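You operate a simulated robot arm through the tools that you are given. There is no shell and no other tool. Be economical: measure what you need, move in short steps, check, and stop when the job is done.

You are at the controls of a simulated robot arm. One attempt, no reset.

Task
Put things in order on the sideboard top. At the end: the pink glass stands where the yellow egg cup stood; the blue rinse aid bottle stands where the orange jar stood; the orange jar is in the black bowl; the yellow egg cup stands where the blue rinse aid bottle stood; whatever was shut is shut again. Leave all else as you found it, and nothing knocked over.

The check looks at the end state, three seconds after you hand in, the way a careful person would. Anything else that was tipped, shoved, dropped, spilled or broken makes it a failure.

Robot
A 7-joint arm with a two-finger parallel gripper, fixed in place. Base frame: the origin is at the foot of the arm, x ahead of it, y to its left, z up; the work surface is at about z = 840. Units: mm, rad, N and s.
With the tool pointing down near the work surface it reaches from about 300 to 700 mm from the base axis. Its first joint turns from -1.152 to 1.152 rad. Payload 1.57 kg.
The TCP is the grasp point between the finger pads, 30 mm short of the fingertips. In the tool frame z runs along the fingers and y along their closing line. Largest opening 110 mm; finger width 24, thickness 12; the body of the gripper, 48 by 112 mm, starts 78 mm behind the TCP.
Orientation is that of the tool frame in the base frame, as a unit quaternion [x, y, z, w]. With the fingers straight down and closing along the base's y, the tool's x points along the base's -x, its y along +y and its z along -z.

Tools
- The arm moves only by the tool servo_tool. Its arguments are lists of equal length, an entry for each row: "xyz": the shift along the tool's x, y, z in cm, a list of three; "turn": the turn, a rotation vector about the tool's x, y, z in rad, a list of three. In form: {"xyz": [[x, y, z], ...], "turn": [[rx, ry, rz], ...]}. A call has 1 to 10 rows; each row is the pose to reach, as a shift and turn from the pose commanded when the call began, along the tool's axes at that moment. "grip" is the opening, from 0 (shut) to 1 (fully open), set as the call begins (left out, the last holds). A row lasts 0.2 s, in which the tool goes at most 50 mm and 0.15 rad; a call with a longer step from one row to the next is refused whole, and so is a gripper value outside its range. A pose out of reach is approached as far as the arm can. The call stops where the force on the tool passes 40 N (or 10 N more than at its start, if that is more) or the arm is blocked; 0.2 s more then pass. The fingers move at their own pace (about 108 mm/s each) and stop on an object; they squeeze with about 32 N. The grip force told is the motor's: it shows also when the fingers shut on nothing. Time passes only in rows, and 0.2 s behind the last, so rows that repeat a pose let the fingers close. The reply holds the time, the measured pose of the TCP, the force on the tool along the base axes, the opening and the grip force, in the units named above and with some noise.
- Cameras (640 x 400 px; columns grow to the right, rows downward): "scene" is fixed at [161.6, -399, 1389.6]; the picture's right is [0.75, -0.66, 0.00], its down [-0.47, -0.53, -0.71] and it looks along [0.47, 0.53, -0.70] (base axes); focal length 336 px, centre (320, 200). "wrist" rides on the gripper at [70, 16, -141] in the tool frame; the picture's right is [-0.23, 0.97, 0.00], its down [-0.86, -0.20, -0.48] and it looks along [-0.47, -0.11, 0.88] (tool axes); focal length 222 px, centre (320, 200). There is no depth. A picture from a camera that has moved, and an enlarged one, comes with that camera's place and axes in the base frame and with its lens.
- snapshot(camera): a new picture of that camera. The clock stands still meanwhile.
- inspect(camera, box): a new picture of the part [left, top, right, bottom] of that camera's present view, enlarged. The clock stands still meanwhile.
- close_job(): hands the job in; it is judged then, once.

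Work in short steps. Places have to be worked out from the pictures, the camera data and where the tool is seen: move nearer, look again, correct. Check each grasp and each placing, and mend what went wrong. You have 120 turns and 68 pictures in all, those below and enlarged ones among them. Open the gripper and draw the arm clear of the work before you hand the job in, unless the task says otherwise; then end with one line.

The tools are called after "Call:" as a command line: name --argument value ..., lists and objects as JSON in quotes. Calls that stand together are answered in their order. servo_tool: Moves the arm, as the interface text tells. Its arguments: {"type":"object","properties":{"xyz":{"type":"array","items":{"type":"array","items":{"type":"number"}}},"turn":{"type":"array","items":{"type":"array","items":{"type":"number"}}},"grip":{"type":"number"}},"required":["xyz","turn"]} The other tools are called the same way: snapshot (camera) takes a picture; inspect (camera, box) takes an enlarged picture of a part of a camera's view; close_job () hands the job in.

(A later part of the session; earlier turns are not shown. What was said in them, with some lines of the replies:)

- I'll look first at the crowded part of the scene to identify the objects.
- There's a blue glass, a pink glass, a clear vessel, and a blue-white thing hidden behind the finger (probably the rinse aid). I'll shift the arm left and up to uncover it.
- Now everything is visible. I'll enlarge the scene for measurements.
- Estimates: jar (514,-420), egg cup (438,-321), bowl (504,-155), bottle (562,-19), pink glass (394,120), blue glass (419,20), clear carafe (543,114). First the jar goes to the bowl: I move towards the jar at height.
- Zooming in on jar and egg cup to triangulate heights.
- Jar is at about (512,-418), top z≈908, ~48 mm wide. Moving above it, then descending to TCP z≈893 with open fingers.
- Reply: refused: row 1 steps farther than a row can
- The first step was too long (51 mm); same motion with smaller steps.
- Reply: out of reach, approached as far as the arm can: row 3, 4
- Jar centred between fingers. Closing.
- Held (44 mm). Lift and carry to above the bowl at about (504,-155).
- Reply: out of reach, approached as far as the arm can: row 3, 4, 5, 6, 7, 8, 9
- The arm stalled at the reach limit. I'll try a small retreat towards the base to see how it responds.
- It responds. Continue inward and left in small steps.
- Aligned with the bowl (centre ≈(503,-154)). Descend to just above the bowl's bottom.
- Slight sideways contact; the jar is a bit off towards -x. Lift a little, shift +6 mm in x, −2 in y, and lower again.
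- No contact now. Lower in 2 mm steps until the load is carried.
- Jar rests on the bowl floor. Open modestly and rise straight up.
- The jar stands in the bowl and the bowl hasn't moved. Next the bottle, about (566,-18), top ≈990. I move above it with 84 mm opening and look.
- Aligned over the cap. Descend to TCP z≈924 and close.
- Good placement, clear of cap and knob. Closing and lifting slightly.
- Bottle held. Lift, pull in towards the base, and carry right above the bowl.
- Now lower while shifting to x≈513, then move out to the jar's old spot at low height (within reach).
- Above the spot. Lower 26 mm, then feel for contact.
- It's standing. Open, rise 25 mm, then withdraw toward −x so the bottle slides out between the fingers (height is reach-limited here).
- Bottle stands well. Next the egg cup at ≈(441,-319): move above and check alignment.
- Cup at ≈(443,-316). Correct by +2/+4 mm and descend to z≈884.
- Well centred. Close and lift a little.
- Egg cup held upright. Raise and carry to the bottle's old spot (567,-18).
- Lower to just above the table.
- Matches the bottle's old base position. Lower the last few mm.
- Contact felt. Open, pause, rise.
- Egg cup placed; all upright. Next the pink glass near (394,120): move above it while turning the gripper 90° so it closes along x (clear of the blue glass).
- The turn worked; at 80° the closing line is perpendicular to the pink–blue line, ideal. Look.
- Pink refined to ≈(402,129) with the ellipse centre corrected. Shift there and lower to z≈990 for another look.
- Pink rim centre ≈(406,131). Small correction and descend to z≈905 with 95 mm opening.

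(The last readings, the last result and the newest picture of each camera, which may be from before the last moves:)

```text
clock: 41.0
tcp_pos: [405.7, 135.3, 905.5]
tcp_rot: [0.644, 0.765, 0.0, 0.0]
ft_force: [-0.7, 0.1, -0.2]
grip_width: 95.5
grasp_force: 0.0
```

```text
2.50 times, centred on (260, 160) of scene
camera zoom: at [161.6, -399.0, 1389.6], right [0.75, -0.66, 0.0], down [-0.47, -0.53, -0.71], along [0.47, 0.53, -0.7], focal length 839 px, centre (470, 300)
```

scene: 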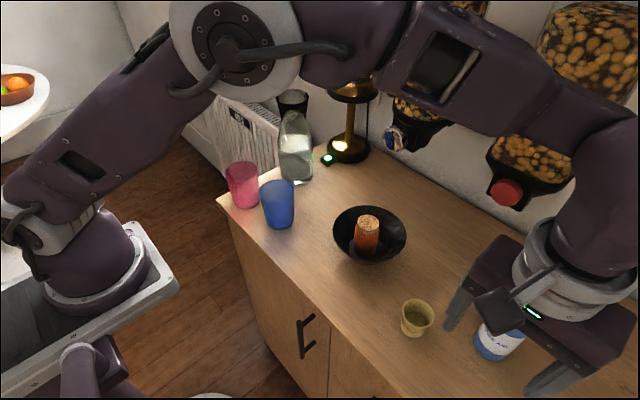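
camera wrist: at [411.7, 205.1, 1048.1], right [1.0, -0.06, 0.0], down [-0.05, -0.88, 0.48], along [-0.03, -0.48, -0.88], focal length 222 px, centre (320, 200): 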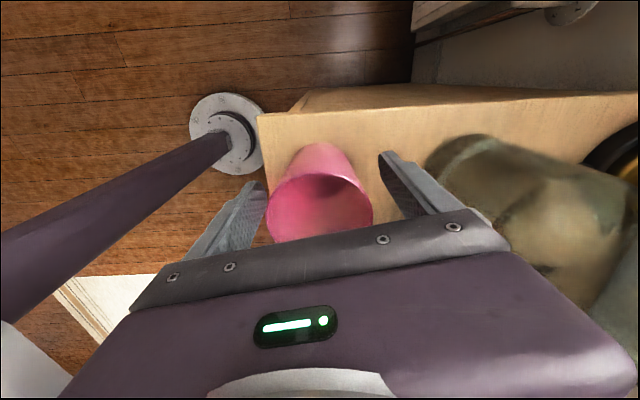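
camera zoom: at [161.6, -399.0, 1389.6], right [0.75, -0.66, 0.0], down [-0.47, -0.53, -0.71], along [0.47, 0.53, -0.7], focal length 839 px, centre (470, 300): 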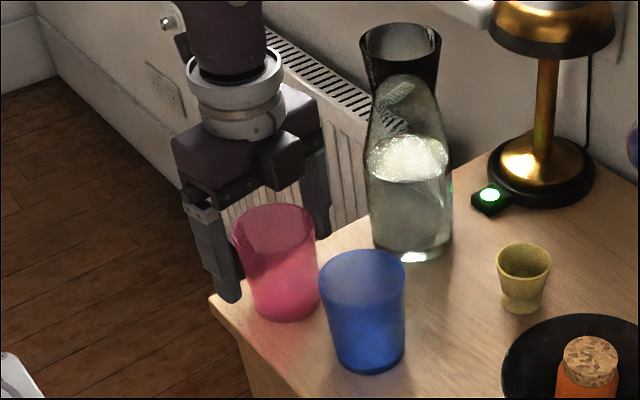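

Combining views: rim z≈920, Ø≈70, centre ≈(405,127). Shift −5 mm in y, then close and lift slightly.

Call:
servo_tool --xyz '[[-0.5, 0, 0], [-0.5, 0, 0]]' --turn '[[0, 0, 0], [0, 0, 0]]'

Call:
servo_tool --xyz '[[0, 0, 0], [0, 0, 0], [0, 0, 0], [0, 0, -1], [0, 0, -2], [0, 0, -2]]' --turn '[[0, 0, 0], [0, 0, 0], [0, 0, 0], [0, 0, 0], [0, 0, 0], [0, 0, 0]]' --grip 0

Call:
inspect --camera "scene" --box '[180, 80, 340, 240]'

```text
clock: 41.6
tcp_pos: [406.8, 129.6, 906.8]
tcp_rot: [0.644, 0.765, -0.001, 0.001]
ft_force: [0.3, 0.4, 0.1]
grip_width: 95.7
grasp_force: 0.0
```

```text
clock: 43.0
tcp_pos: [408.8, 128.2, 926.1]
tcp_rot: [0.644, 0.765, 0.0, 0.0]
ft_force: [-0.2, -0.8, -2.5]
grip_width: 68.0
grasp_force: 32.4
```

```text
2.50 times, centred on (260, 160) of scene
camera zoom: at [161.7, -399.0, 1389.6], right [0.75, -0.66, 0.0], down [-0.47, -0.53, -0.71], along [0.47, 0.53, -0.7], focal length 839 px, centre (470, 300)
```

zoom: 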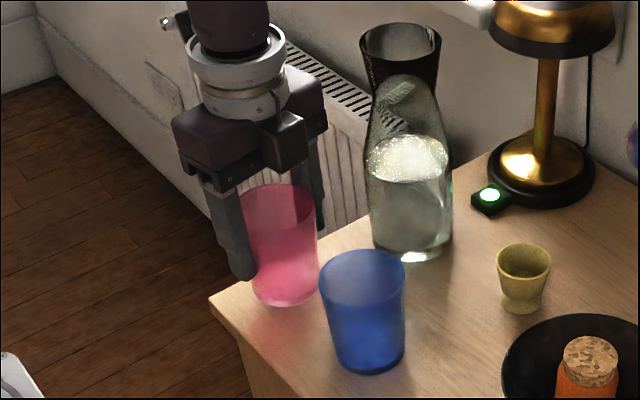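

Glass held at 68 mm, blue glass untouched. Raise well clear and carry right, turning the gripper back gradually.

Call:
servo_tool --xyz '[[0, 0, -3.5], [0, 0, -7], [0, 0, -10.5], [-4.39, -0.4, -10.5], [-8.78, -0.8, -10.5], [-13.17, -1.2, -10.5], [-17.56, -1.6, -10.5], [-21.95, -2.0, -10.5], [-26.34, -2.4, -10.5], [-30.73, -2.8, -10.5]]' --turn '[[0, 0, 0], [0, 0, 0], [0, 0, 0], [0, 0, -0.14], [0, 0, -0.28], [0, 0, -0.42], [0, 0, -0.56], [0, 0, -0.7], [0, 0, -0.84], [0, 0, -0.98]]'

```text
clock: 45.2
tcp_pos: [432.0, -185.3, 1033.0]
tcp_rot: [0.208, 0.978, 0.0, 0.0]
ft_force: [-0.4, -0.9, -3.0]
grip_width: 68.0
grasp_force: 32.3
```

Continue to above (442,-317) and begin lowering.

Call:
servo_tool --xyz '[[-2.1, -3.88, 0], [-4.2, -7.76, 0], [-6.3, -11.64, 0], [-6.3, -11.64, 4], [-6.3, -11.64, 8], [-6.3, -11.64, 9.5], [-6.3, -11.64, 9.5]]' --turn '[[0, 0, -0.14], [0, 0, -0.28], [0, 0, -0.42], [0, 0, -0.42], [0, 0, -0.42], [0, 0, -0.42], [0, 0, -0.42]]'

Call:
inspect --camera "scene" --box '[340, 230, 540, 390]'

Call:
snapshot --camera "wrist"

```text
clock: 46.8
tcp_pos: [444.9, -312.3, 934.4]
tcp_rot: [-0.001, 1.0, 0.0, 0.0]
ft_force: [0.1, -0.6, -3.3]
grip_width: 67.9
grasp_force: 32.5
```

```text
2.50 times, centred on (440, 310) of scene
camera zoom: at [161.7, -399.0, 1389.6], right [0.75, -0.66, 0.0], down [-0.47, -0.53, -0.71], along [0.47, 0.53, -0.7], focal length 839 px, centre (20, -75)
```

zoom: 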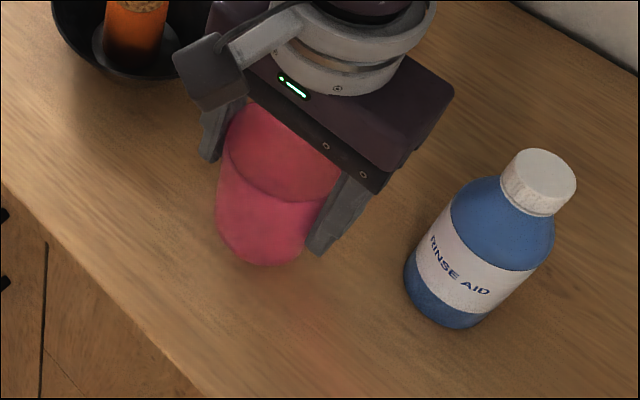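

```text
24 pictures are left
camera wrist: at [376.0, -296.8, 1074.7], right [0.23, 0.97, 0.0], down [0.86, -0.2, 0.48], along [0.47, -0.11, -0.88], focal length 222 px, centre (320, 200)
```

wrist: 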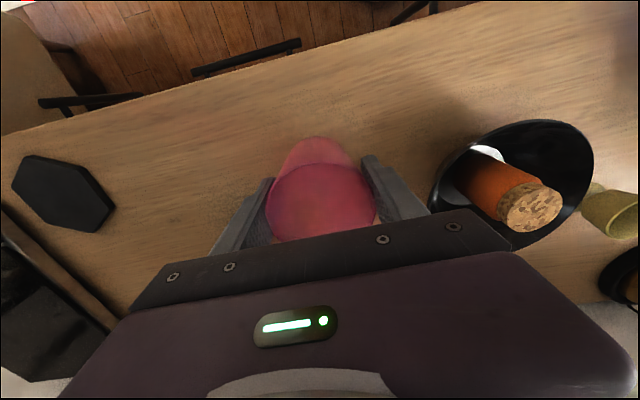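

Upright. Correct ~(−3,−4) mm and lower to near contact.

Call:
servo_tool --xyz '[[0.3, -0.4, 1.2], [0.3, -0.4, 2.2], [0.3, -0.4, 2.5], [0.3, -0.4, 2.5]]' --turn '[[0, 0, 0], [0, 0, 0], [0, 0, 0], [0, 0, 0]]'

```text
clock: 47.8
tcp_pos: [438.9, -317.1, 909.0]
tcp_rot: [0.0, 1.0, 0.0, 0.001]
ft_force: [0.1, -0.2, -1.2]
grip_width: 67.7
grasp_force: 31.9
```

Call:
servo_tool --xyz '[[0, 0, 0.2], [0, 0, 0.4], [0, 0, 0.4]]' --turn '[[0, 0, 0], [0, 0, 0], [0, 0, 0]]'

```text
clock: 48.6
tcp_pos: [438.4, -317.4, 906.5]
tcp_rot: [0.001, 1.0, 0.0, -0.001]
ft_force: [-4.2, -1.3, 12.8]
grip_width: 68.0
grasp_force: 32.5
```

Contact. Open, pause and rise.

Call:
servo_tool --xyz '[[0, 0, -0.1], [0, 0, -0.1], [0, 0, -0.1], [0, 0, -2], [0, 0, -6], [0, 0, -10], [0, 0, -14], [3, 2, -16]]' --turn '[[0, 0, 0], [0, 0, 0], [0, 0, 0], [0, 0, 0], [0, 0, 0], [0, 0, 0], [0, 0, 0], [0, 0, 0]]' --grip 0.9

Call:
servo_tool --xyz '[[2, 4.4, 0], [3, 8.8, 0], [4, 13.2, -1], [5, 17.6, -2], [6, 22, -3], [7, 26.4, -4], [7, 30.8, -5], [7, 35, -5], [7, 39, -5]]' --turn '[[0, 0, 0], [0, 0, 0], [0, 0, 0], [0, 0, 0], [0, 0, 0], [0, 0, 0], [0, 0, 0], [0, 0, 0], [0, 0, 0]]'

Call:
snapshot --camera "scene"

Call:
inspect --camera "scene" --box '[320, 190, 560, 390]'

```text
clock: 50.4
tcp_pos: [408.6, -293.4, 1066.7]
tcp_rot: [-0.001, 1.0, 0.0, 0.0]
ft_force: [-0.2, -0.4, 0.1]
grip_width: 99.1
grasp_force: 0.2
```

```text
clock: 52.4
tcp_pos: [339.2, 93.3, 1117.5]
tcp_rot: [0.0, 1.0, 0.0, 0.0]
ft_force: [0.2, 0.4, 0.2]
grip_width: 99.1
grasp_force: 0.1
```

```text
23 pictures are left
```

scene: 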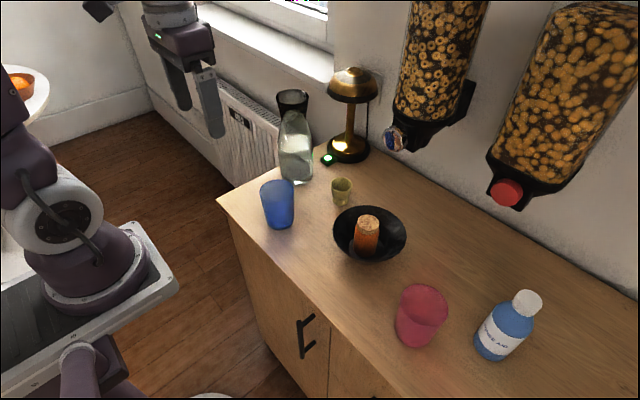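

```text
2.00 times, centred on (440, 290) of scene
camera zoom: at [161.6, -399.0, 1389.6], right [0.75, -0.66, 0.0], down [-0.47, -0.53, -0.71], along [0.47, 0.53, -0.7], focal length 671 px, centre (80, 20)
```

zoom: 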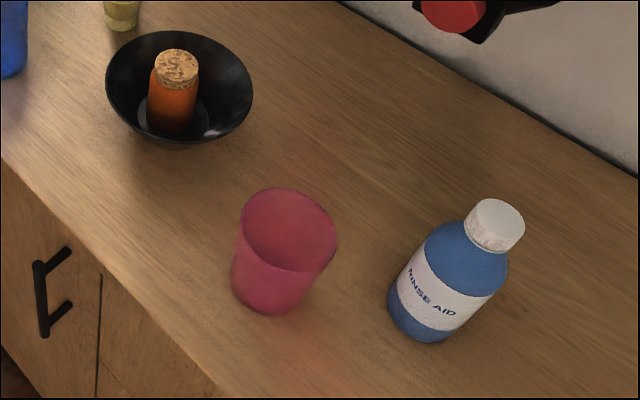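

Everything is in place and upright, with the gripper open and the arm clear. The pink glass and the bottle match the old base positions in the picture, so I'm handing in.

Call:
close_job

```text
The job is handed in.
```

The job is handed in: the orange jar is in the black bowl, and the rinse aid bottle, egg cup and pink glass stand in their new places. Nothing was knocked over, and nothing shut was opened.
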